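You operate a simulated robot arm through the tools that you are given. There is no shell and no other tool. Be economical: measure what you need, move in short steps, check, and stop when the job is done.

You are at the controls of a simulated robot arm. One attempt, no reset.

JOB
Hold the valve marked 56 in the clamp, close it, then stand it in the leak tester.
Fine: Free the clamp again and slide the clear hood over the valve.

It is judged by the outcome, as a careful person would: the job done as asked, and still so three seconds after it is handed in. It fails if anything else is knocked over, pushed out of place, dropped, spilled or broken.

ROBOT AND FRAMES
A 7-joint arm with a two-finger parallel gripper, fixed in place. Base frame: the origin is at the foot of the arm, x ahead of it, y to its left, z up; the work surface is at about z = 0. Lengths are in m, angles in degrees, forces in N, time in s.
With the tool pointing down near the work surface it reaches from about 0.24 to 0.62 m from the base axis. Its first joint turns from -66.0 to 66.0 degrees. Payload 2.6 kg.
Tool frame: the origin (TCP) lies between the finger pads and is the grasp point; the fingertips stand 0.03 m ahead of it; z points along the fingers, y is the line along which they close. The gripper opens to 0.094 m. The fingers are 0.028 m wide and 0.01 m thick; the gripper's body (0.05 by 0.096 m) begins 0.055 m behind the TCP.
Orientation is that of the tool frame in the base frame, as [roll, pitch, yaw] about the fixed x, y, z axes, in that order (R = Rz(yaw) Ry(pitch) Rx(roll)). With the fingers straight down and closing along the base's y, the tool's x points along the base's -x, its y along +y and its z along -z.

CONTROLS
- The arm moves only by the tool apply_moves. Its argument "increments" is a list of rows, each a list of 7 numbers: the finger opening in m, from 0 to 0.094, then the shift along the tool's x, y, z in units of 40 mm (1.0 is 40 mm), then the turn, a rotation vector about the tool's x, y, z in units of 5 degrees (1.0 is 5 degrees). In form: [[fingers, dx, dy, dz, wx, wy, wz], ...]. A call has 1 to 20 rows; each row shifts and turns the commanded pose from where the row before left it, along the tool's axes as they then stand. A call with a number of a shift or a turn outside -1 to 1 is refused whole. Rows are played at 5 a second. More than 0.05 m and 8.6 degrees between two rows, or a gripper value outside its range, and nothing of the call is played. A pose out of reach is approached as far as the arm can. The call stops where the force on the tool passes 40 N (or 10 N more than at its start, if that is more) or the arm is blocked; 0.2 s more then pass. Each finger travels about 0.072 m/s and halts on what it meets, pressing with about 39 N; the grip force reading is that of the motor and also rises with nothing between the fingers. The clock runs only during rows and for 0.2 s after the last one: add rows that do not move to give the fingers time. The reply holds the time, the measured pose of the TCP, the force on the tool along the base axes, the opening and the grip force, in the units named above and with some noise, with the torque about the TCP (base axes, N m) and any sound that the robot's microphone picked up.
- Cameras (640 x 400 px; columns grow to the right, rows downward): "scene" is fixed at [0.0352, 0.4497, 0.5391]; the picture's right is [-0.69, -0.72, 0.00], its down [-0.61, 0.58, -0.54] and it looks along [0.39, -0.37, -0.84] (base axes); focal length 214 px, centre (320, 200). "wrist" rides on the gripper at [0.076, 0.014, -0.102] in the tool frame; the picture's right is [-0.18, 0.98, 0.00], its down [-0.75, -0.14, -0.64] and it looks along [-0.63, -0.12, 0.77] (tool axes); focal length 243 px, centre (320, 200). There is no depth. A picture from a camera that has moved, and an enlarged one, comes with that camera's place and axes in the base frame and with its lens. The place of the scene camera against the robot may be out by one fixed shift of up to 0.012 m in any direction.
- capture(camera): a new picture of that camera. The clock stands still meanwhile.
- close_up(camera, box): a new picture of the part [left, top, right, bottom] of that camera's present view, enlarged. The clock stands still meanwhile.
- sign_off(): hands the job in; it is judged then, once.

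Go step by step. Nothing tells you positions but the pictures and the camera data: compare them with the known pose of the tool, close in by small moves and look again before you grip or let go. The budget is 120 turns and 76 pictures, counting those below and the enlarged ones. Unless the task says otherwise, let go and move clear before handing in, and close with one line.

The tools are called after "Request:" as a command line: name --pt "numbers of a row" for each row, then --argument value for the rest, lists and objects as JSON in quotes. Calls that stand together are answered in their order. apply_moves: Moves the arm, as the interface text tells. Its arguments: {"type":"object","properties":{"increments":{"type":"array"}},"required":["increments"]} The other tools are called the same way: capture (camera) takes a picture; close_up (camera, box) takes an enlarged picture of a part of a camera's view; sign_off () hands the job in.

At the start:

```text
t: 0.0
position: [0.2943, 0.1745, 0.3069]
orientation: [-180.0, 0.0, 180.0]
contact_force: [-0.1, 0.2, 0.0]
torque: [0.02, -0.01, 0.01]
gripper_width: 0.0941
grip_force: 0.0
```

scene: 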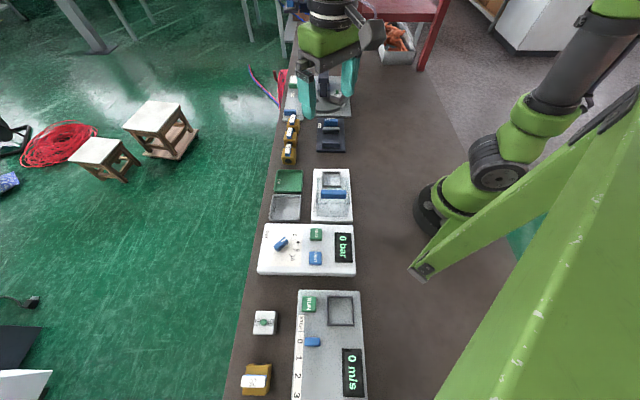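
wrist: 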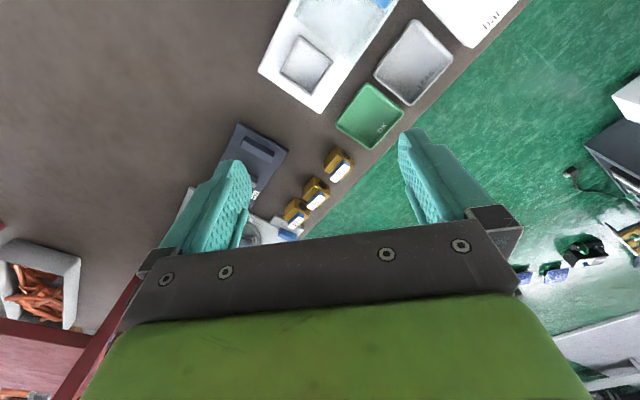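

I see a row of stations along the table: valves (yellow), a clamp-like dark device, trays, a tester panel and others. I'll look closer before moving.

Request:
close_up --camera "scene" --box '[250, 60, 380, 170]'

Request:
close_up --camera "scene" --box '[240, 160, 380, 280]'

Request:
close_up --camera "scene" --box '[220, 280, 380, 400]'

Request:
close_up --camera "wrist" --box '[180, 100, 420, 250]'

```text
3.64 times, centred on (315, 115) of scene
camera zoom: at [0.0352, 0.4497, 0.5391], right [-0.69, -0.72, 0.0], down [-0.61, 0.58, -0.54], along [0.39, -0.37, -0.84], focal length 780 px, centre (338, 509)
```

zoom: 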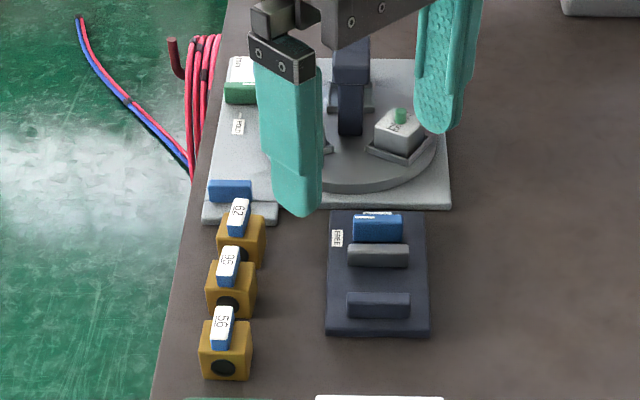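

```text
3.33 times, centred on (310, 220) of scene
camera zoom: at [0.0352, 0.4497, 0.5391], right [-0.69, -0.72, 0.0], down [-0.61, 0.58, -0.54], along [0.39, -0.37, -0.84], focal length 715 px, centre (353, 133)
```

zoom: 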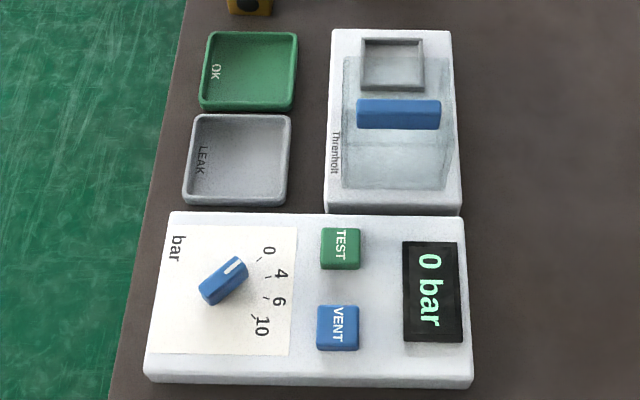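

```text
3.33 times, centred on (300, 340) of scene
camera zoom: at [0.0352, 0.4497, 0.5391], right [-0.69, -0.72, 0.0], down [-0.61, 0.58, -0.54], along [0.39, -0.37, -0.84], focal length 715 px, centre (387, -267)
```

zoom: 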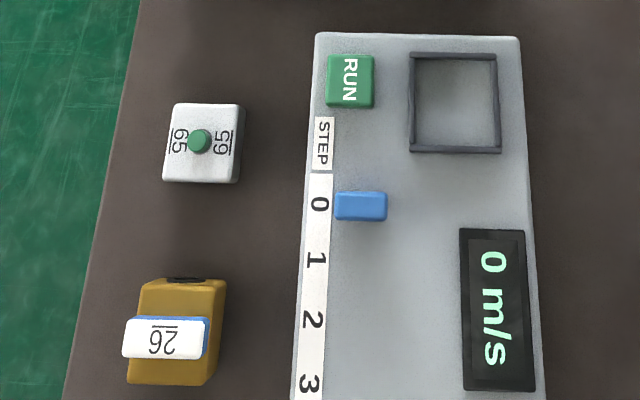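

```text
2.67 times, centred on (300, 175) of wrist
camera zoom: at [0.2194, 0.1895, 0.4095], right [0.18, 0.98, 0.0], down [0.75, -0.14, 0.64], along [0.63, -0.12, -0.77], focal length 647 px, centre (373, 267)
```

zoom: 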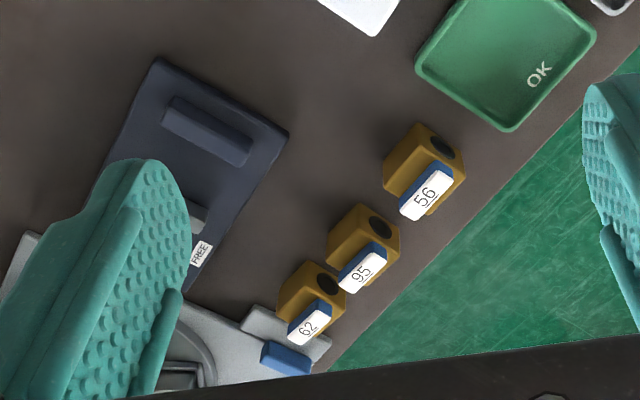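

The layout is rotated about 45° to the base: valve 56 near (0.465, 0.177), clamp near (0.45, 0.0), tester nest near (0.31, 0.14). I'll turn the tool by 45° and look at the clamp with the wrist camera.

Request:
apply_moves --pt "0.094 -0.45 -0.65 0 0 0 1" --pt "0.094 -0.45 -0.65 0 0 0 1" --pt "0.094 0 0 0 0 0 1" --pt "0.094 0 0 0 0 0 1" --pt "0.094 0 0 0 0 0 1" --pt "0.094 0 0 0 0 0 1" --pt "0.094 0 0 0 0 0 1" --pt "0.094 0 0 0 0 0 1" --pt "0.094 0 0 0 0 0 1" --pt "0.094 0 0 0 0 0 0"

Request:
capture --camera "wrist"

Request:
close_up --camera "scene" --box '[250, 60, 380, 170]'

```text
t: 2.2
position: [0.3289, 0.1203, 0.3071]
orientation: [179.9, 0.1, 134.9]
contact_force: [-0.3, 0.0, -0.4]
torque: [0.01, -0.02, -0.02]
gripper_width: 0.0942
grip_force: 0.0
```

```text
69 pictures are left
camera wrist: at [0.2857, 0.1856, 0.4095], right [0.83, 0.56, 0.0], down [0.43, -0.63, 0.64], along [0.36, -0.53, -0.77], focal length 243 px, centre (320, 200)
```

wrist: 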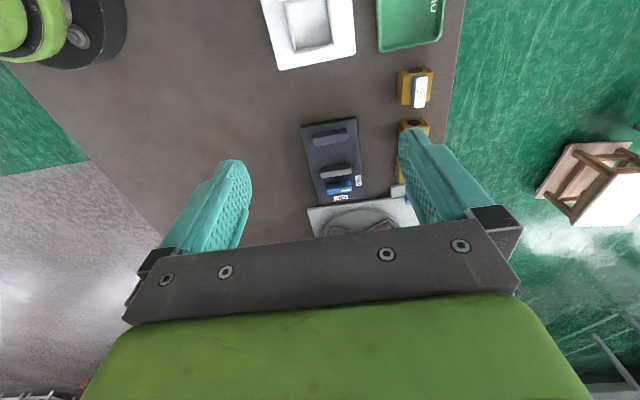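

```text
3.64 times, centred on (315, 115) of scene
camera zoom: at [0.0352, 0.4497, 0.5391], right [-0.69, -0.72, 0.0], down [-0.61, 0.58, -0.54], along [0.39, -0.37, -0.84], focal length 780 px, centre (338, 509)
```

zoom: 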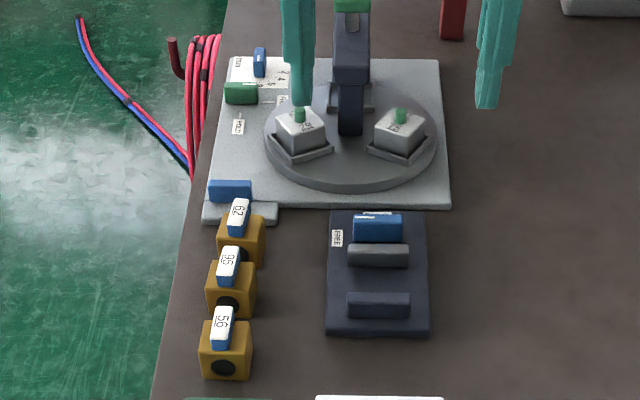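

Request:
close_up --camera "wrist" --box '[285, 100, 445, 220]'

Request:
close_up --camera "scene" --box '[310, 112, 355, 157]'

Request:
close_up --camera "wrist" --box '[320, 160, 370, 210]'

```text
3.33 times, centred on (365, 160) of wrist
camera zoom: at [0.2857, 0.1856, 0.4095], right [0.83, 0.56, 0.0], down [0.43, -0.63, 0.64], along [0.36, -0.53, -0.77], focal length 809 px, centre (170, 333)
```

zoom: 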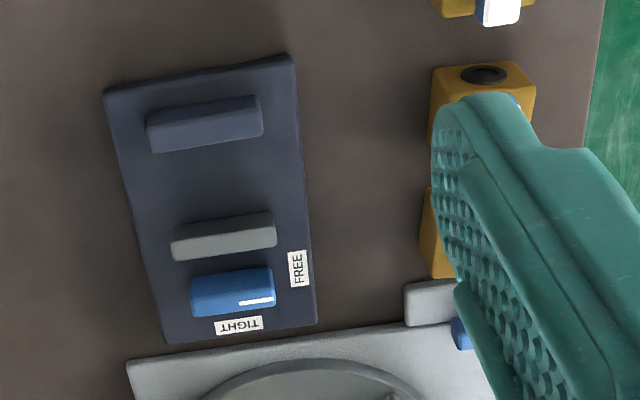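

```text
8.89 times, centred on (332, 134) of scene
camera zoom: at [0.0352, 0.4497, 0.5391], right [-0.69, -0.72, 0.0], down [-0.61, 0.58, -0.54], along [0.39, -0.37, -0.84], focal length 1906 px, centre (209, 782)
```

zoom: 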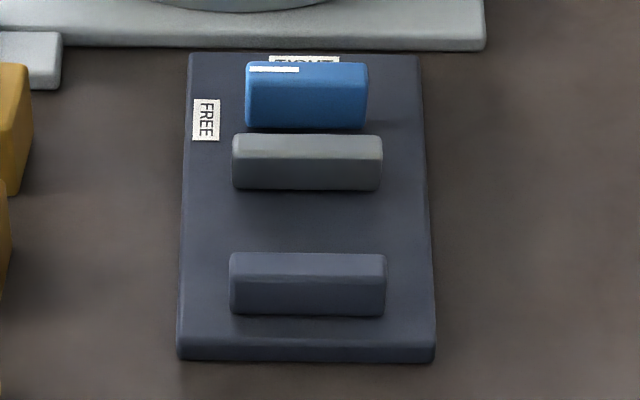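

```text
8.00 times, centred on (345, 185) of wrist
camera zoom: at [0.2857, 0.1856, 0.4095], right [0.83, 0.56, 0.0], down [0.43, -0.63, 0.64], along [0.36, -0.53, -0.77], focal length 1941 px, centre (120, 320)
```

zoom: 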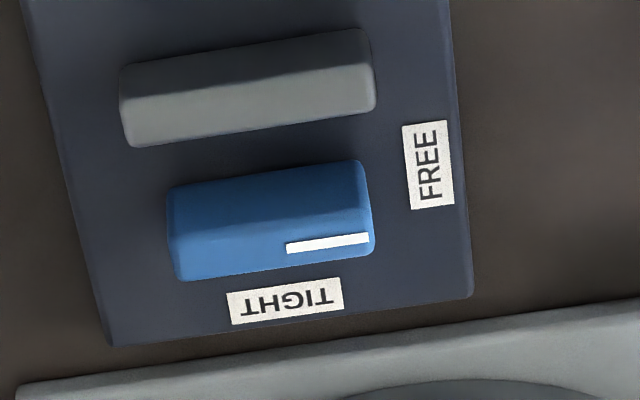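

The blue knob on the clamp points at FREE; a quarter turn brings it to TIGHT. Next I go above valve 56 to see it close.

Request:
apply_moves --pt "0.094 -0.35 0.85 0.5 0 0 0" --pt "0.094 -0.35 0.85 0.5 0 0 0" --pt "0.094 -0.35 0.85 0.5 0 0 0" --pt "0.094 -0.35 0.85 0.5 0 0 0" --pt "0.094 0 0 0.8 0 0 0" --pt "0.094 0 0 0.8 0 0 0" --pt "0.094 0 0 0 0 0 0"

Request:
capture --camera "wrist"

Request:
close_up --camera "scene" --box '[260, 100, 340, 180]'

```text
t: 3.8
position: [0.4664, 0.1779, 0.1642]
orientation: [180.0, 0.0, 135.0]
contact_force: [-0.5, 0.0, 1.2]
torque: [-0.02, -0.02, -0.01]
gripper_width: 0.094
grip_force: 0.1
```

```text
64 pictures are left
camera wrist: at [0.4226, 0.2424, 0.2668], right [0.83, 0.56, 0.0], down [0.43, -0.63, 0.64], along [0.36, -0.53, -0.77], focal length 243 px, centre (320, 200)
```

wrist: 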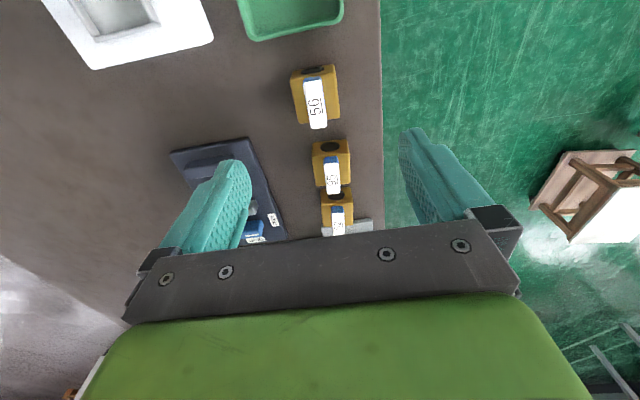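

```text
5.00 times, centred on (300, 140) of scene
camera zoom: at [0.0352, 0.4497, 0.5391], right [-0.69, -0.72, 0.0], down [-0.61, 0.58, -0.54], along [0.39, -0.37, -0.84], focal length 1072 px, centre (420, 500)
```

zoom: 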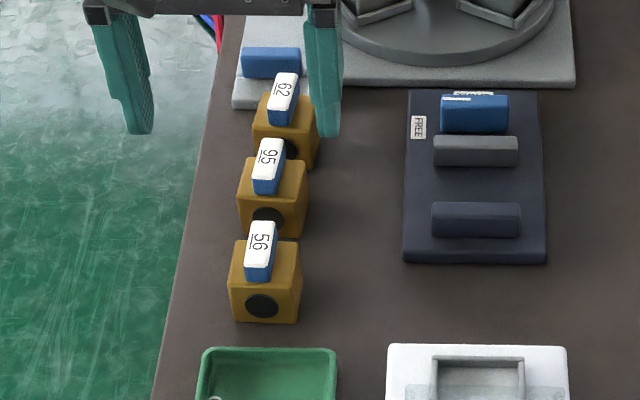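

Request:
close_up --camera "wrist" --box '[270, 50, 370, 150]'

Request:
close_up --camera "scene" --box '[280, 135, 310, 170]'

```text
4.00 times, centred on (320, 100) of wrist
camera zoom: at [0.4226, 0.2424, 0.2668], right [0.83, 0.56, 0.0], down [0.43, -0.63, 0.64], along [0.36, -0.53, -0.77], focal length 970 px, centre (320, 600)
```

zoom: 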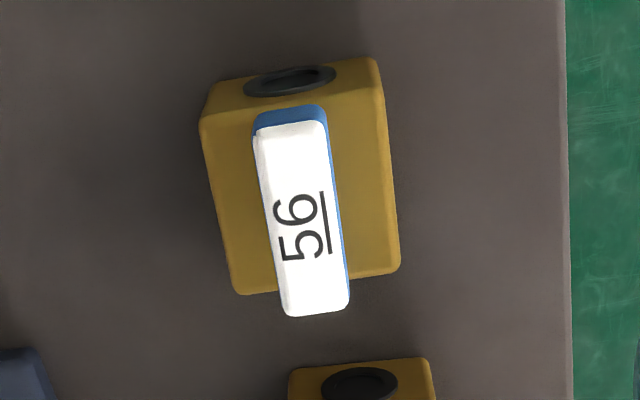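

```text
11.43 times, centred on (295, 152) of scene
camera zoom: at [0.0352, 0.4497, 0.5391], right [-0.69, -0.72, 0.0], down [-0.61, 0.58, -0.54], along [0.39, -0.37, -0.84], focal length 2451 px, centre (606, 743)
```

zoom: 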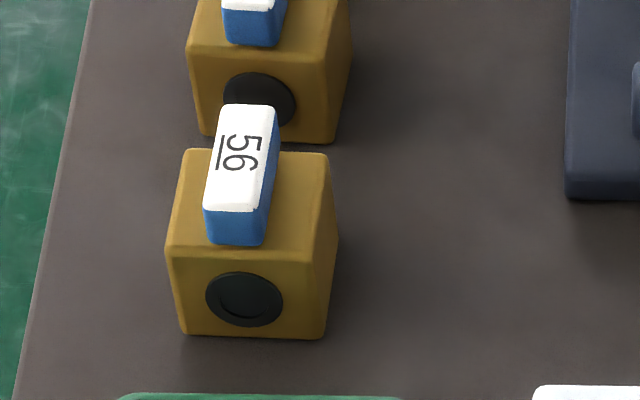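

Valve 56 is a 0.04 m cube at about (0.460, 0.182), turned ~2.5° from my tool, with a lever on top lying along its bore (open). I align and descend partway.

Request:
apply_moves --pt "0.094 0.18 -0.05 0 0 0 0.52" --pt "0.094 0 0 0.8 0 0 0" --pt "0.094 0 0 0.8 0 0 0" --pt "0.094 0 0 0.6 0 0 0" --pt "0.094 0 0 0 0 0 0"

Request:
capture --camera "wrist"

```text
t: 5.0
position: [0.458, 0.1809, 0.0762]
orientation: [180.0, 0.0, 132.4]
contact_force: [0.3, 0.0, 0.6]
torque: [-0.02, 0.04, 0.04]
gripper_width: 0.0938
grip_force: 0.0
```

```text
60 pictures are left
camera wrist: at [0.4174, 0.2475, 0.1784], right [0.85, 0.53, 0.0], down [0.4, -0.65, 0.64], along [0.34, -0.55, -0.77], focal length 243 px, centre (320, 200)
```

wrist: 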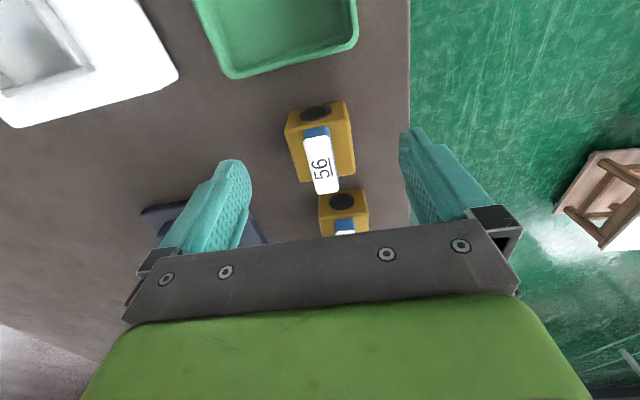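

Aligned. Descending to grip the body with TCP at about z = 0.045 and closing.

Request:
apply_moves --pt "0.094 0 0 0.78 0 0 0" --pt "0.094 0 0 0 0 0 0" --pt "0.03 0 0 0 0 0 0" --pt "0.03 0 0 0 0 0 0" --pt "0.03 0 0 0 0 0 0" --pt "0.03 0 0 0 0 0 0"

Request:
capture --camera "wrist"

```text
t: 6.4
position: [0.4583, 0.1822, 0.0441]
orientation: [180.0, 0.0, 132.4]
contact_force: [1.0, 0.0, 0.1]
torque: [0.02, -0.07, 0.03]
gripper_width: 0.0414
grip_force: 39.1
```

```text
59 pictures are left
camera wrist: at [0.4173, 0.2487, 0.1456], right [0.85, 0.53, 0.0], down [0.4, -0.65, 0.64], along [0.34, -0.55, -0.77], focal length 243 px, centre (320, 200)
```

wrist: 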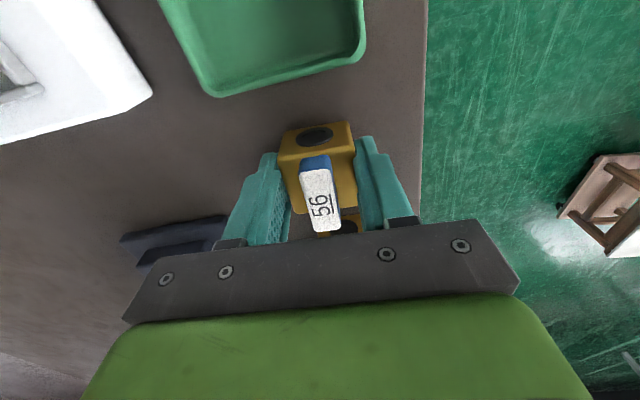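

Gripped (0.041 m). I lift and carry it to a spot short of the clamp to view the jaws up close.

Request:
apply_moves --pt "0.03 0 0 -0.6 0 0 0" --pt "0.03 0 0 -0.9 0 0 0" --pt "0.03 0 0 -0.9 0 0 0" --pt "0.03 0 0 -0.85 0 0 0" --pt "0.03 -0.08 -0.86 0 0 0 0" --pt "0.03 -0.08 -0.86 0 0 0 0" --pt "0.03 -0.08 -0.86 0 0 0 0" --pt "0.03 -0.07 -0.85 0 0 0 0" --pt "0.03 0 0 0 0 0 -0.52" --pt "0.03 0 0 0 0 0 0"

Request:
capture --camera "wrist"

Request:
close_up --camera "wrist" --box '[270, 110, 390, 230]'

```text
t: 8.6
position: [0.364, 0.0782, 0.1752]
orientation: [-180.0, 0.0, 135.0]
contact_force: [-0.3, 0.1, -3.5]
torque: [-0.02, 0.01, -0.04]
gripper_width: 0.0415
grip_force: 38.7
```

```text
58 pictures are left
camera wrist: at [0.3203, 0.143, 0.2775], right [0.83, 0.57, 0.0], down [0.43, -0.63, 0.64], along [0.36, -0.53, -0.77], focal length 243 px, centre (320, 200)
```

wrist: 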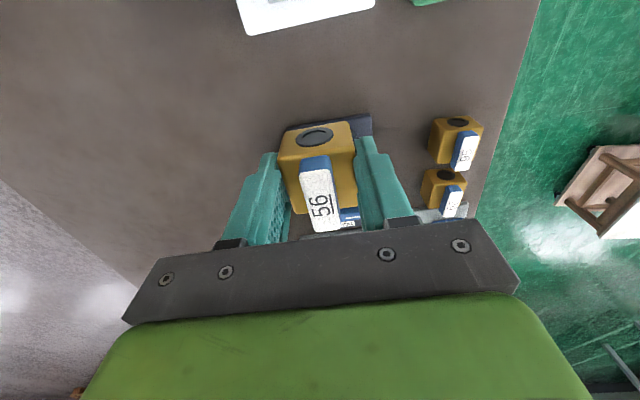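

```text
3.33 times, centred on (330, 170) of wrist
camera zoom: at [0.3203, 0.143, 0.2775], right [0.83, 0.57, 0.0], down [0.43, -0.63, 0.64], along [0.36, -0.53, -0.77], focal length 809 px, centre (287, 300)
```

zoom: 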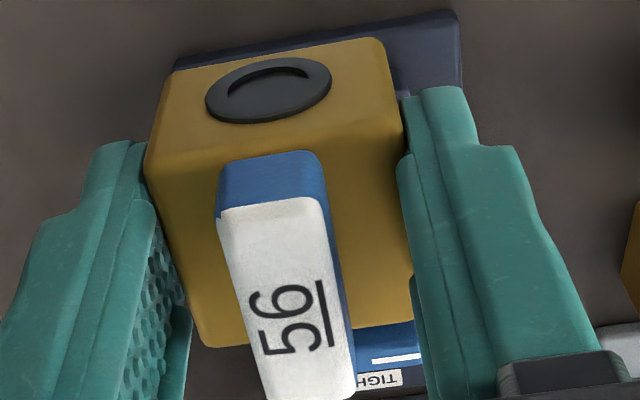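

The valve hides the clamp; I'll shift aside to see past it.

Request:
apply_moves --pt "0.03 0.3 -0.9 0 0 0 0" --pt "0.03 0.3 -0.9 0 0 0 0" --pt "0.03 0.2 -0.7 0 0 0 0" --pt "0.03 0 0 0 0 0 0"

Request:
capture --camera "wrist"

Request:
close_up --camera "scene" --box '[300, 100, 370, 170]'

```text
t: 9.6
position: [0.2725, 0.0303, 0.1737]
orientation: [179.9, 0.1, 135.0]
contact_force: [-0.3, 0.2, -4.1]
torque: [0.04, 0.02, 0.03]
gripper_width: 0.0416
grip_force: 39.5
```

```text
56 pictures are left
camera wrist: at [0.2281, 0.0951, 0.2758], right [0.82, 0.57, 0.0], down [0.43, -0.63, 0.64], along [0.36, -0.53, -0.77], focal length 243 px, centre (320, 200)
```

wrist: 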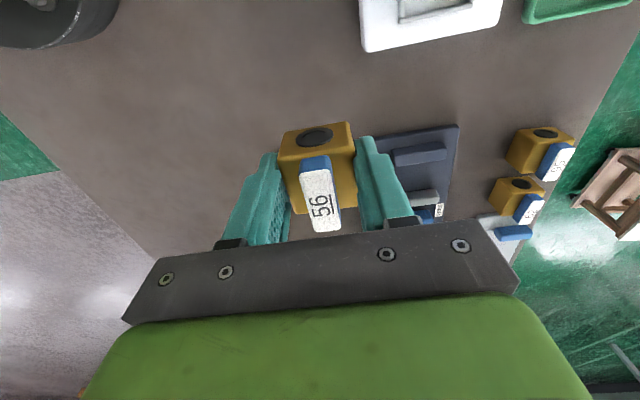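

```text
5.71 times, centred on (335, 135) of scene
camera zoom: at [0.0352, 0.4497, 0.5391], right [-0.69, -0.72, 0.0], down [-0.61, 0.58, -0.54], along [0.39, -0.37, -0.84], focal length 1226 px, centre (234, 571)
```

zoom: 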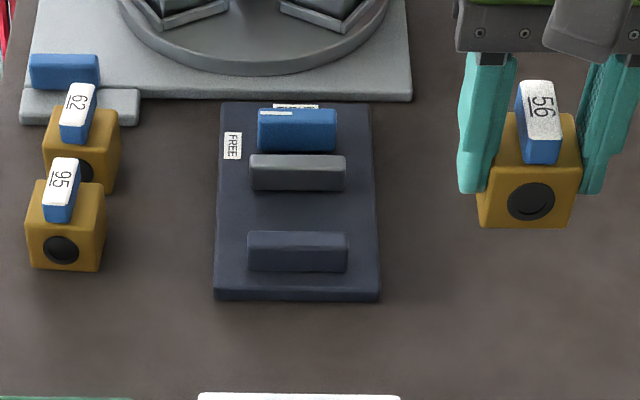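

Request:
close_up --camera "wrist" --box '[370, 115, 480, 225]'

```text
3.64 times, centred on (425, 170) of wrist
camera zoom: at [0.2281, 0.0951, 0.2758], right [0.82, 0.57, 0.0], down [0.43, -0.63, 0.64], along [0.36, -0.53, -0.77], focal length 882 px, centre (-62, 309)
```

zoom: 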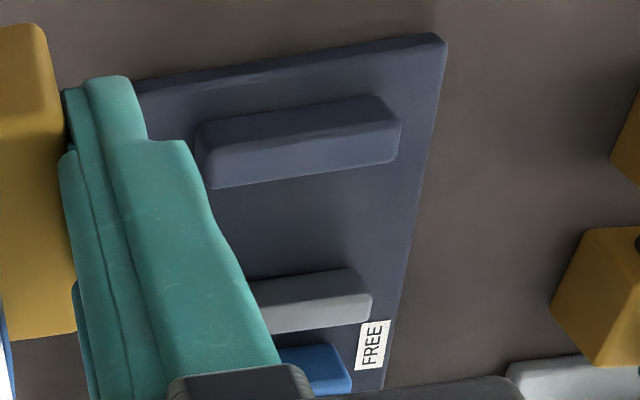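

The jaw gap is ~0.058 m with its centre near (0.429, 0.017). I carry the valve above it and come down partway.

Request:
apply_moves --pt "0.03 -0.74 0.64 0 0 0 0" --pt "0.03 -0.74 0.64 0 0 0 0" --pt "0.03 -0.74 0.63 0 0 0 0" --pt "0.03 -0.74 0.63 0 0 0 0" --pt "0.03 0 0 0.9 0 0 0" --pt "0.03 0 0 0.9 0 0 0" --pt "0.03 0 0 0 0 0 0"

Request:
capture --camera "wrist"

Request:
close_up --camera "scene" --box '[300, 100, 370, 170]'

```text
t: 11.2
position: [0.4277, 0.0195, 0.1014]
orientation: [-179.9, -0.1, 135.0]
contact_force: [0.0, 0.4, -3.6]
torque: [0.01, -0.03, 0.0]
gripper_width: 0.0418
grip_force: 39.2
```

```text
53 pictures are left
camera wrist: at [0.3843, 0.0849, 0.204], right [0.83, 0.56, 0.0], down [0.43, -0.63, 0.64], along [0.36, -0.53, -0.77], focal length 243 px, centre (320, 200)
```

wrist: 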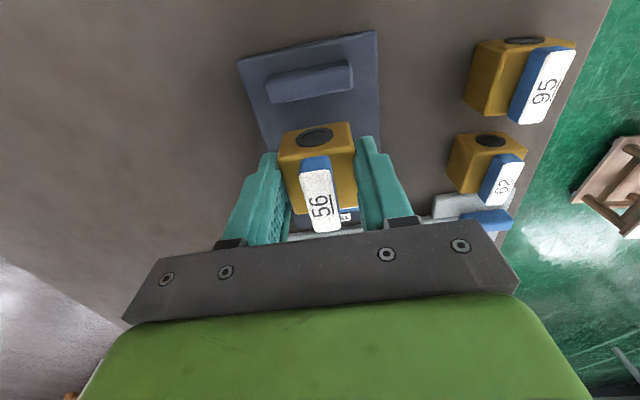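

```text
5.71 times, centred on (335, 135) of scene
camera zoom: at [0.0352, 0.4497, 0.5391], right [-0.69, -0.72, 0.0], down [-0.61, 0.58, -0.54], along [0.39, -0.37, -0.84], focal length 1226 px, centre (234, 571)
```

zoom: 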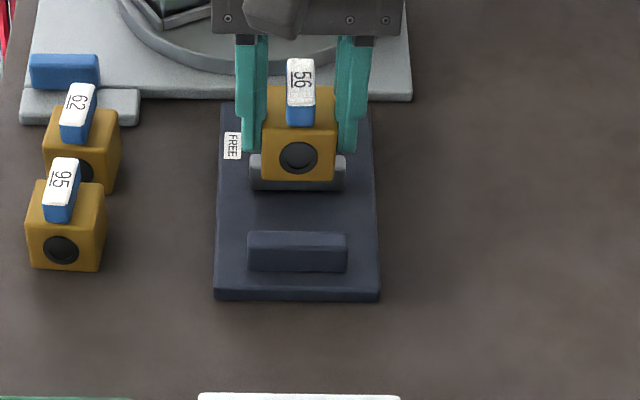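

Position checks out. Lowering towards the plate.

Request:
apply_moves --pt "0.03 0 0 0.55 0 0 0" --pt "0.03 0 0 0.5 0 0 0" --pt "0.03 0 0 0 0 0 0"

Request:
capture --camera "wrist"

Request:
close_up --camera "scene" --box '[305, 105, 355, 155]'

```text
t: 12.0
position: [0.4273, 0.0203, 0.0603]
orientation: [179.9, 0.0, 135.0]
contact_force: [-0.1, -0.1, -4.0]
torque: [0.0, 0.03, 0.02]
gripper_width: 0.0418
grip_force: 39.0
```

```text
51 pictures are left
camera wrist: at [0.3846, 0.0846, 0.1625], right [0.83, 0.56, 0.0], down [0.43, -0.63, 0.64], along [0.36, -0.53, -0.77], focal length 243 px, centre (320, 200)
```

wrist: 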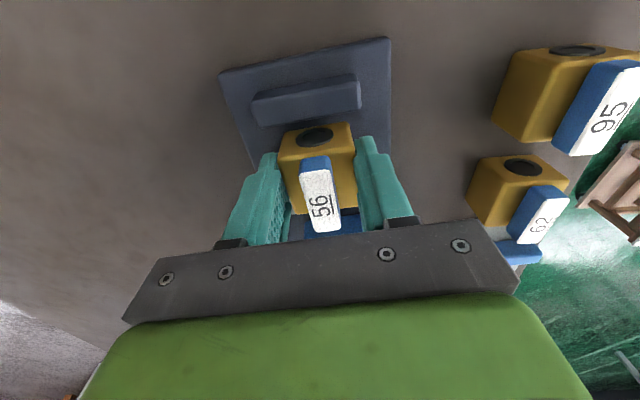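

```text
8.00 times, centred on (330, 130) of scene
camera zoom: at [0.0352, 0.4497, 0.5391], right [-0.69, -0.72, 0.0], down [-0.61, 0.58, -0.54], along [0.39, -0.37, -0.84], focal length 1716 px, centre (240, 760)
```

zoom: 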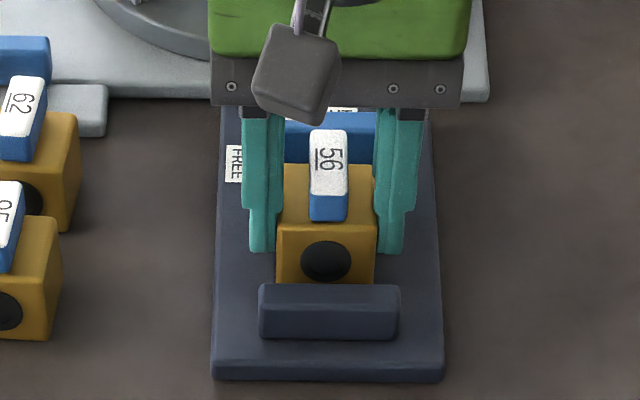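

Nearly down; small steps until the weight comes off.

Request:
apply_moves --pt "0.03 0 0 0.05 0 0 0" --pt "0.03 0 0 0.05 0 0 0" --pt "0.03 0 0 0 0 0 0"

```text
t: 12.8
position: [0.4274, 0.0181, 0.0562]
orientation: [180.0, -0.2, 135.0]
contact_force: [0.5, -0.1, -3.6]
torque: [0.05, 0.04, -0.01]
gripper_width: 0.0417
grip_force: 38.8
```

Request:
apply_moves --pt "0.03 0 0 0.04 0 0 0" --pt "0.03 0 0 0 0 0 0"

```text
t: 13.4
position: [0.428, 0.019, 0.0556]
orientation: [-179.9, 0.0, 135.0]
contact_force: [-3.9, 0.2, 8.5]
torque: [-0.16, 0.16, -0.11]
gripper_width: 0.0417
grip_force: 38.8
```

The valve rests on the plate. I release and rise.

Request:
apply_moves --pt "0.06 0 0 -0.03 0 0 0" --pt "0.07 0 0 0 0 0 0" --pt "0.07 0 0 -0.5 0 0 0" --pt "0.07 0 0 -0.9 0 0 0" --pt "0.07 0 0 -0.9 0 0 0" --pt "0.07 -0.5 0 0 0 0 0" --pt "0.07 0 0 0 0 0 0"

Request:
capture --camera "wrist"

Request:
close_up --camera "wrist" --box '[270, 50, 400, 230]'

```text
t: 15.0
position: [0.441, 0.0054, 0.1487]
orientation: [-180.0, -0.1, 135.0]
contact_force: [0.4, -0.1, -0.5]
torque: [-0.02, -0.01, 0.02]
gripper_width: 0.07
grip_force: 0.1
```

```text
49 pictures are left
camera wrist: at [0.3974, 0.0701, 0.2508], right [0.82, 0.57, 0.0], down [0.43, -0.63, 0.64], along [0.36, -0.53, -0.77], focal length 243 px, centre (320, 200)
```

wrist: 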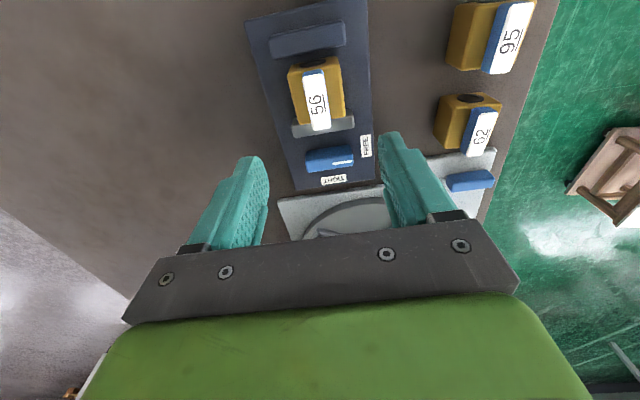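

```text
2.22 times, centred on (335, 140) of wrist
camera zoom: at [0.3974, 0.0701, 0.2508], right [0.82, 0.57, 0.0], down [0.43, -0.63, 0.64], along [0.36, -0.53, -0.77], focal length 539 px, centre (287, 333)
```

zoom: 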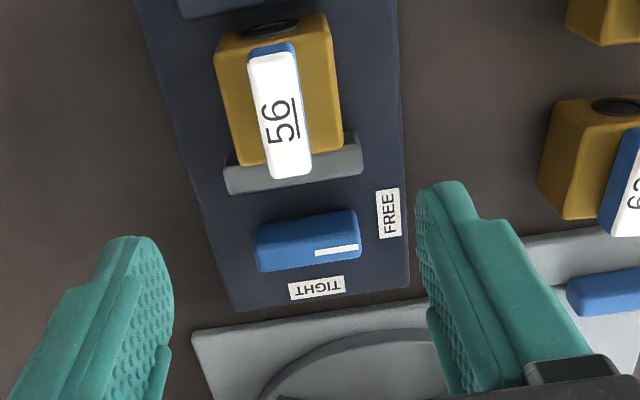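

Request:
close_up --camera "wrist" --box '[295, 115, 375, 195]'

Request:
close_up --camera "scene" --box '[305, 105, 355, 155]'

```text
5.00 times, centred on (335, 155) of wrist
camera zoom: at [0.3974, 0.0701, 0.2508], right [0.82, 0.57, 0.0], down [0.43, -0.63, 0.64], along [0.36, -0.53, -0.77], focal length 1213 px, centre (245, 425)
```

zoom: 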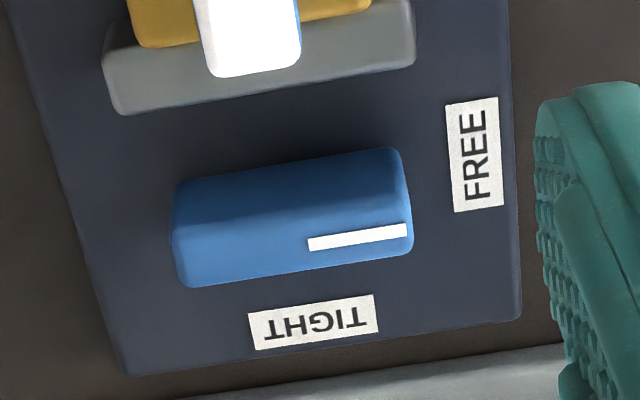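

```text
8.00 times, centred on (330, 130) of scene
camera zoom: at [0.0352, 0.4497, 0.5391], right [-0.69, -0.72, 0.0], down [-0.61, 0.58, -0.54], along [0.39, -0.37, -0.84], focal length 1716 px, centre (240, 760)
```

zoom: 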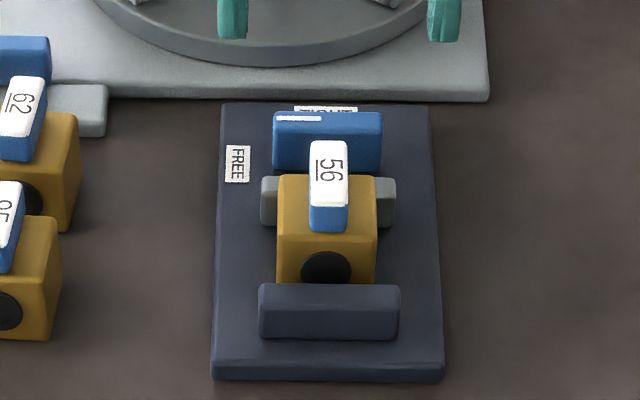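

The clamp knob's centre is near (0.480, -0.033), top at z≈0.035, ~0.012 wide and ~0.048 long, with room for the fingers. I go above it and turn the tool 90° so the fingers straddle its width.

Request:
apply_moves --pt "0.05 -0.7 0 0 0 0 -1" --pt "0.036 -0.67 0 0 0 0 0" --pt "0.036 0 0 0 0 0 -1" --pt "0.036 0 0 0 0 0 -1" --pt "0.036 0 0 0 0 0 -1" --pt "0.036 0 0 0 0 0 -1" --pt "0.036 0 0 0 0 0 -1" --pt "0.036 0 0 0 0 0 -1" --pt "0.036 0 0 0 0 0 -1" --pt "0.036 0 0 0 0 0 -1" --pt "0.036 0 0 0 0 0 -1" --pt "0.036 0 0 0 0 0 -1" --pt "0.036 0 0 0 0 0 -1" --pt "0.036 0 0 0 0 0 -1" --pt "0.036 0 0 0 0 0 -1" --pt "0.036 0 0 0 0 0 -1" --pt "0.036 0 0 0 0 0 -1" --pt "0.036 0 0 0 0 0 -1" --pt "0.036 0 0 0 0 0 -1" --pt "0.036 0 0 0 0 0 0"

Request:
capture --camera "wrist"

```text
t: 19.2
position: [0.4818, -0.0309, 0.1487]
orientation: [179.9, 0.0, -134.9]
contact_force: [0.0, -0.8, 0.7]
torque: [0.03, 0.01, 0.02]
gripper_width: 0.0362
grip_force: 0.1
```

```text
45 pictures are left
camera wrist: at [0.4179, -0.0746, 0.25], right [-0.57, 0.82, 0.0], down [0.63, 0.43, 0.64], along [0.53, 0.36, -0.77], focal length 243 px, centre (320, 200)
```

wrist: 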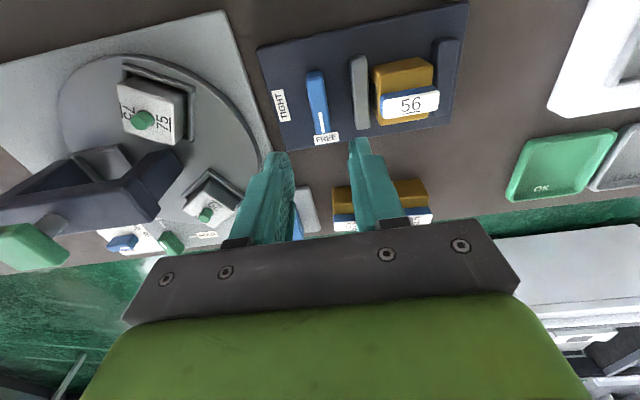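

Request:
apply_moves --pt "0.036 0 0 0.7 0 0 0" --pt "0.036 0 0 0.7 0 0 0" --pt "0.036 0 0 0 0 0 0"

Request:
close_up --camera "wrist" --box '[240, 60, 440, 240]'

```text
t: 20.0
position: [0.4831, -0.0329, 0.0924]
orientation: [180.0, 0.0, -135.0]
contact_force: [0.0, 0.1, 0.1]
torque: [-0.01, -0.02, 0.01]
gripper_width: 0.0362
grip_force: 0.1
```

```text
2.22 times, centred on (340, 150) of wrist
camera zoom: at [0.4179, -0.0751, 0.1938], right [-0.56, 0.83, 0.0], down [0.63, 0.43, 0.64], along [0.53, 0.36, -0.77], focal length 539 px, centre (276, 311)
```

zoom: 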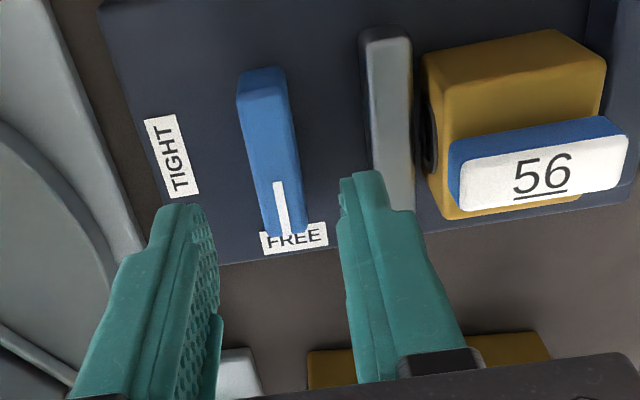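

Fingers straddle the knob. Descending and gripping it.

Request:
apply_moves --pt "0.036 0.04 0 0.6 0 0 0.2" --pt "0.036 0 0 0.52 0 0 0" --pt "0.036 0 0 0 0 0 0" --pt "0.005 0 0 0 0 0 0" --pt "0.005 0 0 0 0 0 0" --pt "0.005 0 0 0 0 0 0"

Request:
close_up --camera "wrist" --box '[240, 60, 440, 240]'

```text
t: 21.4
position: [0.4805, -0.0336, 0.0476]
orientation: [-179.9, 0.0, -136.0]
contact_force: [8.1, -4.8, -5.5]
torque: [0.16, -0.2, -0.02]
gripper_width: 0.0148
grip_force: 45.3
```

```text
2.22 times, centred on (340, 150) of wrist
camera zoom: at [0.4157, -0.0748, 0.1492], right [-0.55, 0.83, 0.0], down [0.64, 0.42, 0.64], along [0.54, 0.35, -0.77], focal length 539 px, centre (276, 311)
```

zoom: 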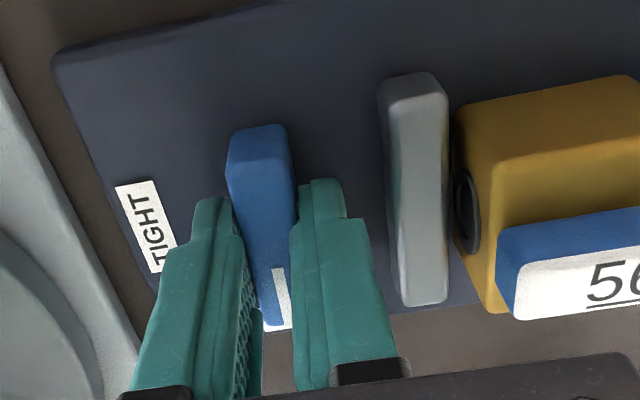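

Gripped. Turning clockwise toward TIGHT, first 20°.

Request:
apply_moves --pt "0.005 0 -0.02 0 0 0 0" --pt "0.005 0 0 0 0 0 1" --pt "0.005 0 0 0 0 0 1" --pt "0.005 0 0 0 0 0 1" --pt "0.005 0 0 0 0 0 1" --pt "0.005 0 0 0 0 0 0"

Request:
close_up --camera "wrist" --box '[240, 60, 440, 240]'

```text
t: 22.8
position: [0.4807, -0.0332, 0.0474]
orientation: [179.9, -0.2, -156.2]
contact_force: [-13.5, -2.6, 18.4]
torque: [-0.57, 1.33, -0.03]
gripper_width: 0.0147
grip_force: 45.0
```

```text
2.22 times, centred on (340, 150) of wrist
camera zoom: at [0.4056, -0.0504, 0.1494], right [-0.23, 0.97, 0.0], down [0.75, 0.18, 0.64], along [0.62, 0.15, -0.77], focal length 539 px, centre (276, 311)
```

zoom: 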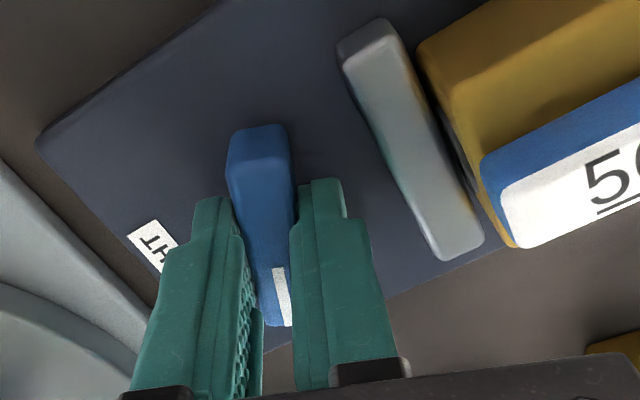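

Request:
apply_moves --pt "0.005 0.04 0 -0.02 0 0 0" --pt "0.005 0 0 0 0 0 1" --pt "0.005 0 0 0 0 0 1" --pt "0.005 0 0 0 0 0 1" --pt "0.005 0 0 0 0 0 1" --pt "0.005 0 0 0 0 0 1" --pt "0.005 0 0 0 0 0 0"

```text
t: 24.4
position: [0.4814, -0.0334, 0.0478]
orientation: [-179.9, 0.1, 178.9]
contact_force: [21.0, -3.9, -25.2]
torque: [0.09, -0.03, 0.0]
gripper_width: 0.0148
grip_force: 45.7
```

Request:
apply_moves --pt "0.005 -0.02 0 0.01 0 0 0" --pt "0.005 0 0 0 0 0 1" --pt "0.005 0 0 0 0 0 1" --pt "0.005 0 0 0 0 0 1" --pt "0.005 0 0 0 0 0 1" --pt "0.005 0 0 0 0 0 0"

Request:
close_up --camera "wrist" --box '[240, 60, 440, 240]'

```text
t: 25.8
position: [0.4799, -0.0341, 0.0479]
orientation: [-180.0, 0.0, 158.9]
contact_force: [12.4, -6.4, -16.0]
torque: [0.36, 0.77, -0.03]
gripper_width: 0.0149
grip_force: 44.4
```

```text
2.22 times, centred on (340, 150) of wrist
camera zoom: at [0.415, 0.0073, 0.1494], right [0.53, 0.85, 0.0], down [0.65, -0.4, 0.64], along [0.55, -0.34, -0.77], focal length 539 px, centre (276, 311)
```

zoom: 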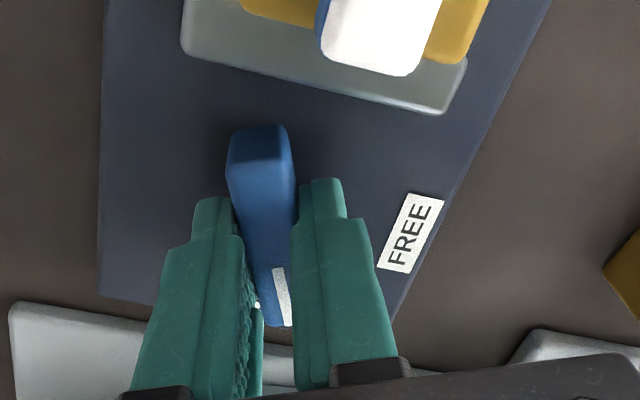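

Request:
apply_moves --pt "0.005 -0.01 0 0.02 0 0 1" --pt "0.005 0 0 0 0 0 1" --pt "0.005 0 0 0 0 0 1" --pt "0.005 0 0 0 0 0 1" --pt "0.005 0 0 0 0 0 1" --pt "0.005 0 0 0 0 0 0"

Request:
capture --camera "wrist"

```text
t: 27.2
position: [0.4804, -0.0349, 0.0474]
orientation: [-179.9, -0.1, 134.0]
contact_force: [-23.2, -8.1, 25.3]
torque: [0.33, 0.93, 0.95]
gripper_width: 0.0149
grip_force: 45.8
```

```text
40 pictures are left
camera wrist: at [0.4383, 0.0308, 0.1494], right [0.84, 0.55, 0.0], down [0.42, -0.64, 0.64], along [0.35, -0.54, -0.77], focal length 243 px, centre (320, 200)
```

wrist: 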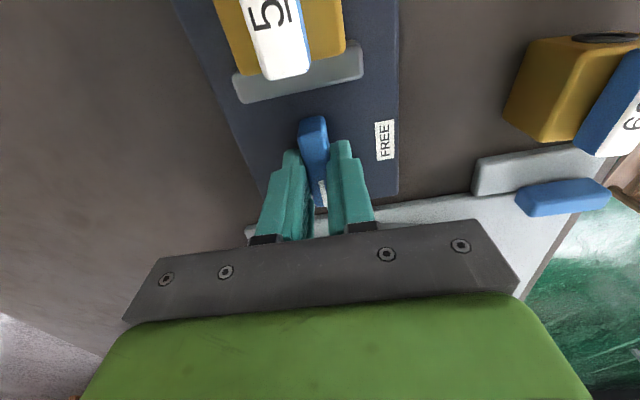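

The knob is around to TIGHT and meeting its stop (torque rising). I release, rise and look.

Request:
apply_moves --pt "0.03 0 0 0 0 0 -0.1" --pt "0.036 0 0 0 0 0 0" --pt "0.036 0 0 -0.9 0 0 0" --pt "0.036 0 0 -0.9 0 0 0" --pt "0.036 0.5 0 -0.3 0 0 0" --pt "0.036 0.5 0 0 0 0 0" --pt "0.036 0 0 0 0 0 0"

Request:
close_up --camera "wrist" --box '[220, 30, 420, 230]'

Request:
close_up --camera "scene" --box '[300, 105, 360, 155]'

```text
t: 28.8
position: [0.4518, -0.0052, 0.1306]
orientation: [180.0, 0.0, 134.5]
contact_force: [0.7, 0.3, 0.1]
torque: [-0.01, -0.01, -0.02]
gripper_width: 0.036
grip_force: 0.1
```

```text
2.00 times, centred on (320, 130) of wrist
camera zoom: at [0.41, 0.0597, 0.2321], right [0.83, 0.56, 0.0], down [0.43, -0.64, 0.64], along [0.36, -0.53, -0.77], focal length 485 px, centre (320, 340)
```

zoom: 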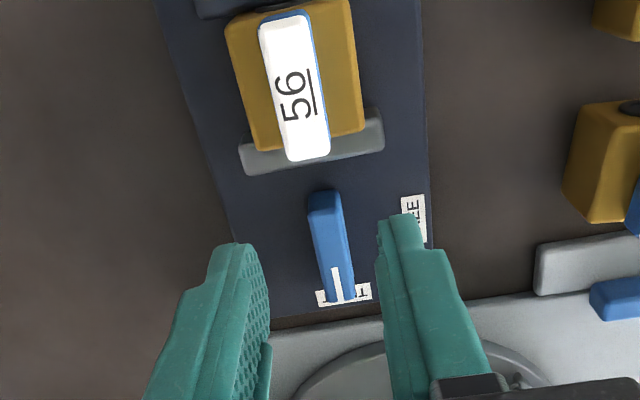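

```text
8.00 times, centred on (330, 130) of scene
camera zoom: at [0.0351, 0.4497, 0.5391], right [-0.69, -0.72, 0.0], down [-0.61, 0.58, -0.54], along [0.39, -0.37, -0.84], focal length 1716 px, centre (240, 760)
```

zoom: 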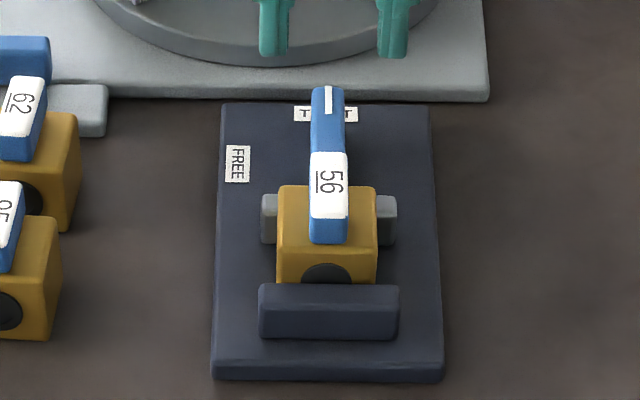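

The pointer is on TIGHT and the jaw has moved up against the valve. Now I go above valve 56 to look at the lever and the jaw contact.

Request:
apply_moves --pt "0.05 0.7 0 0 0 0 0" --pt "0.05 0.6 0 0 0 0 0" --pt "0.05 0 0 0 0 0 0"

Request:
close_up --camera "wrist" --box '[240, 30, 400, 190]'

```text
t: 29.6
position: [0.4153, 0.0332, 0.1298]
orientation: [-179.9, 0.1, 134.5]
contact_force: [-0.8, 0.5, 0.1]
torque: [-0.01, -0.03, 0.0]
gripper_width: 0.0499
grip_force: 0.1
```

```text
2.50 times, centred on (320, 110) of wrist
camera zoom: at [0.3724, 0.0977, 0.232], right [0.83, 0.56, 0.0], down [0.43, -0.64, 0.64], along [0.36, -0.53, -0.77], focal length 606 px, centre (320, 425)
```

zoom: 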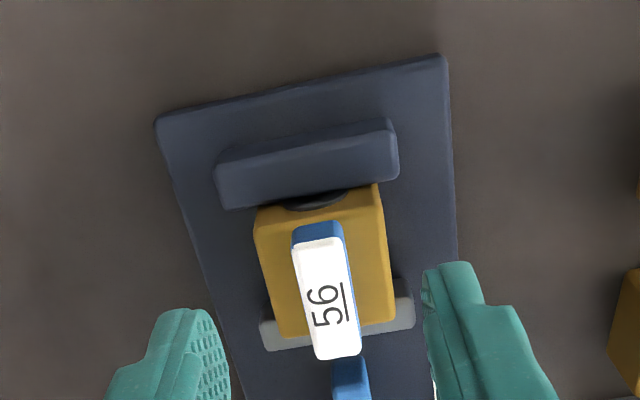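

Valve is clamped with centre at about (0.4215, 0.029); lever z ≈ 0.052–0.072. Descending to grip the lever.

Request:
apply_moves --pt "0.04 -0.18 0.035 0.3 0 0 0" --pt "0.04 0 0 0.4 0 0 0" --pt "0.04 0 0 0.42 0 0 0" --pt "0.04 0 0 0 0 0 0" --pt "0.005 0 0 0 0 0 0" --pt "0.005 0 0 0 0 0 0" --pt "0.005 0 0 0 0 0 0"

Request:
close_up --camera "wrist" --box '[240, 60, 440, 240]'

```text
t: 31.2
position: [0.4213, 0.0268, 0.0846]
orientation: [-180.0, 0.0, 134.4]
contact_force: [0.4, -0.6, 0.7]
torque: [-0.01, 0.02, -0.04]
gripper_width: 0.0152
grip_force: 38.9
```

```text
2.22 times, centred on (340, 150) of wrist
camera zoom: at [0.3797, 0.0915, 0.1875], right [0.83, 0.56, 0.0], down [0.43, -0.64, 0.64], along [0.36, -0.53, -0.77], focal length 539 px, centre (276, 311)
```

zoom: 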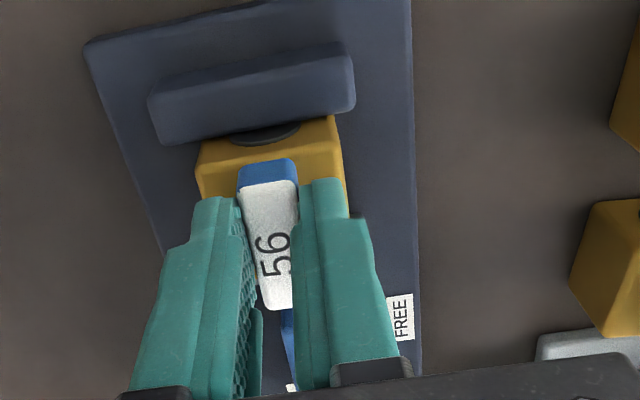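

Lever gripped. I test a small clockwise turn, watching the torque.

Request:
apply_moves --pt "0.005 0 0 0 0 0 0.8" --pt "0.005 0 0 0 0 0 0.8" --pt "0.005 0 0 0 0 0 0"

Request:
close_up --camera "wrist" --box '[240, 60, 440, 240]'

```text
t: 32.0
position: [0.4232, 0.0269, 0.085]
orientation: [-179.9, -0.1, 126.5]
contact_force: [1.0, 0.3, -0.1]
torque: [0.06, -0.01, 0.04]
gripper_width: 0.0154
grip_force: 38.3
```

```text
2.22 times, centred on (340, 150) of wrist
camera zoom: at [0.3894, 0.0974, 0.1876], right [0.9, 0.44, 0.0], down [0.33, -0.69, 0.64], along [0.28, -0.58, -0.77], focal length 539 px, centre (276, 311)
```

zoom: 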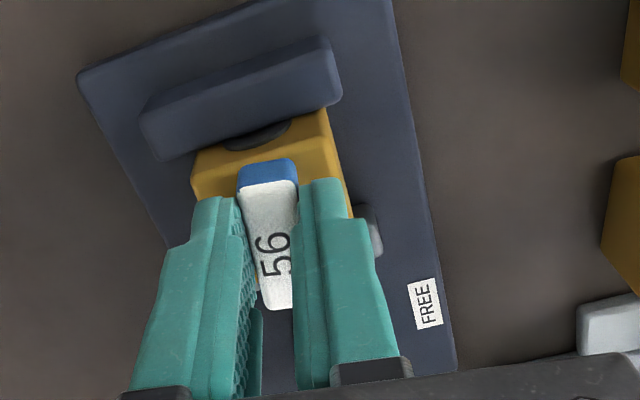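

It turns freely clockwise with the body held. Continuing.

Request:
apply_moves --pt "0.005 0 0 0 0 0 1" --pt "0.005 0 0 0 0 0 1" --pt "0.005 0 0 0 0 0 1" --pt "0.005 0 0 0 0 0 1" --pt "0.005 0 0 0 0 0 1" --pt "0.005 0 0 0 0 0 1" --pt "0.005 0 0 0 0 0 1" --pt "0.005 0 0 0 0 0 1" --pt "0.005 0 0 0 0 0 0"

Request:
capture --camera "wrist"

```text
t: 34.0
position: [0.4232, 0.0275, 0.0866]
orientation: [179.8, 0.1, 86.4]
contact_force: [11.1, -6.9, 0.3]
torque: [-0.32, -0.57, 0.14]
gripper_width: 0.0152
grip_force: 39.2
```

```text
34 pictures are left
camera wrist: at [0.4427, 0.1029, 0.1884], right [0.97, -0.25, 0.0], down [-0.19, -0.74, 0.64], along [-0.15, -0.62, -0.77], focal length 243 px, centre (320, 200)
```

wrist: 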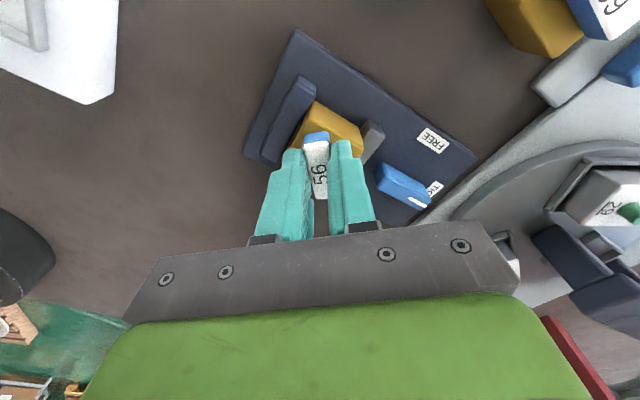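

Request:
apply_moves --pt "0.005 0 0.02 0.02 0 0 1" --pt "0.005 0 0 0 0 0 1" --pt "0.005 0 0 0 0 0 1" --pt "0.005 0 0 0 0 0 1" --pt "0.005 0 0 0 0 0 0"

```text
t: 35.2
position: [0.4257, 0.0261, 0.0852]
orientation: [179.6, 0.0, 66.5]
contact_force: [14.7, -11.7, 12.8]
torque: [-0.58, -0.3, 0.1]
gripper_width: 0.0156
grip_force: 38.6
```

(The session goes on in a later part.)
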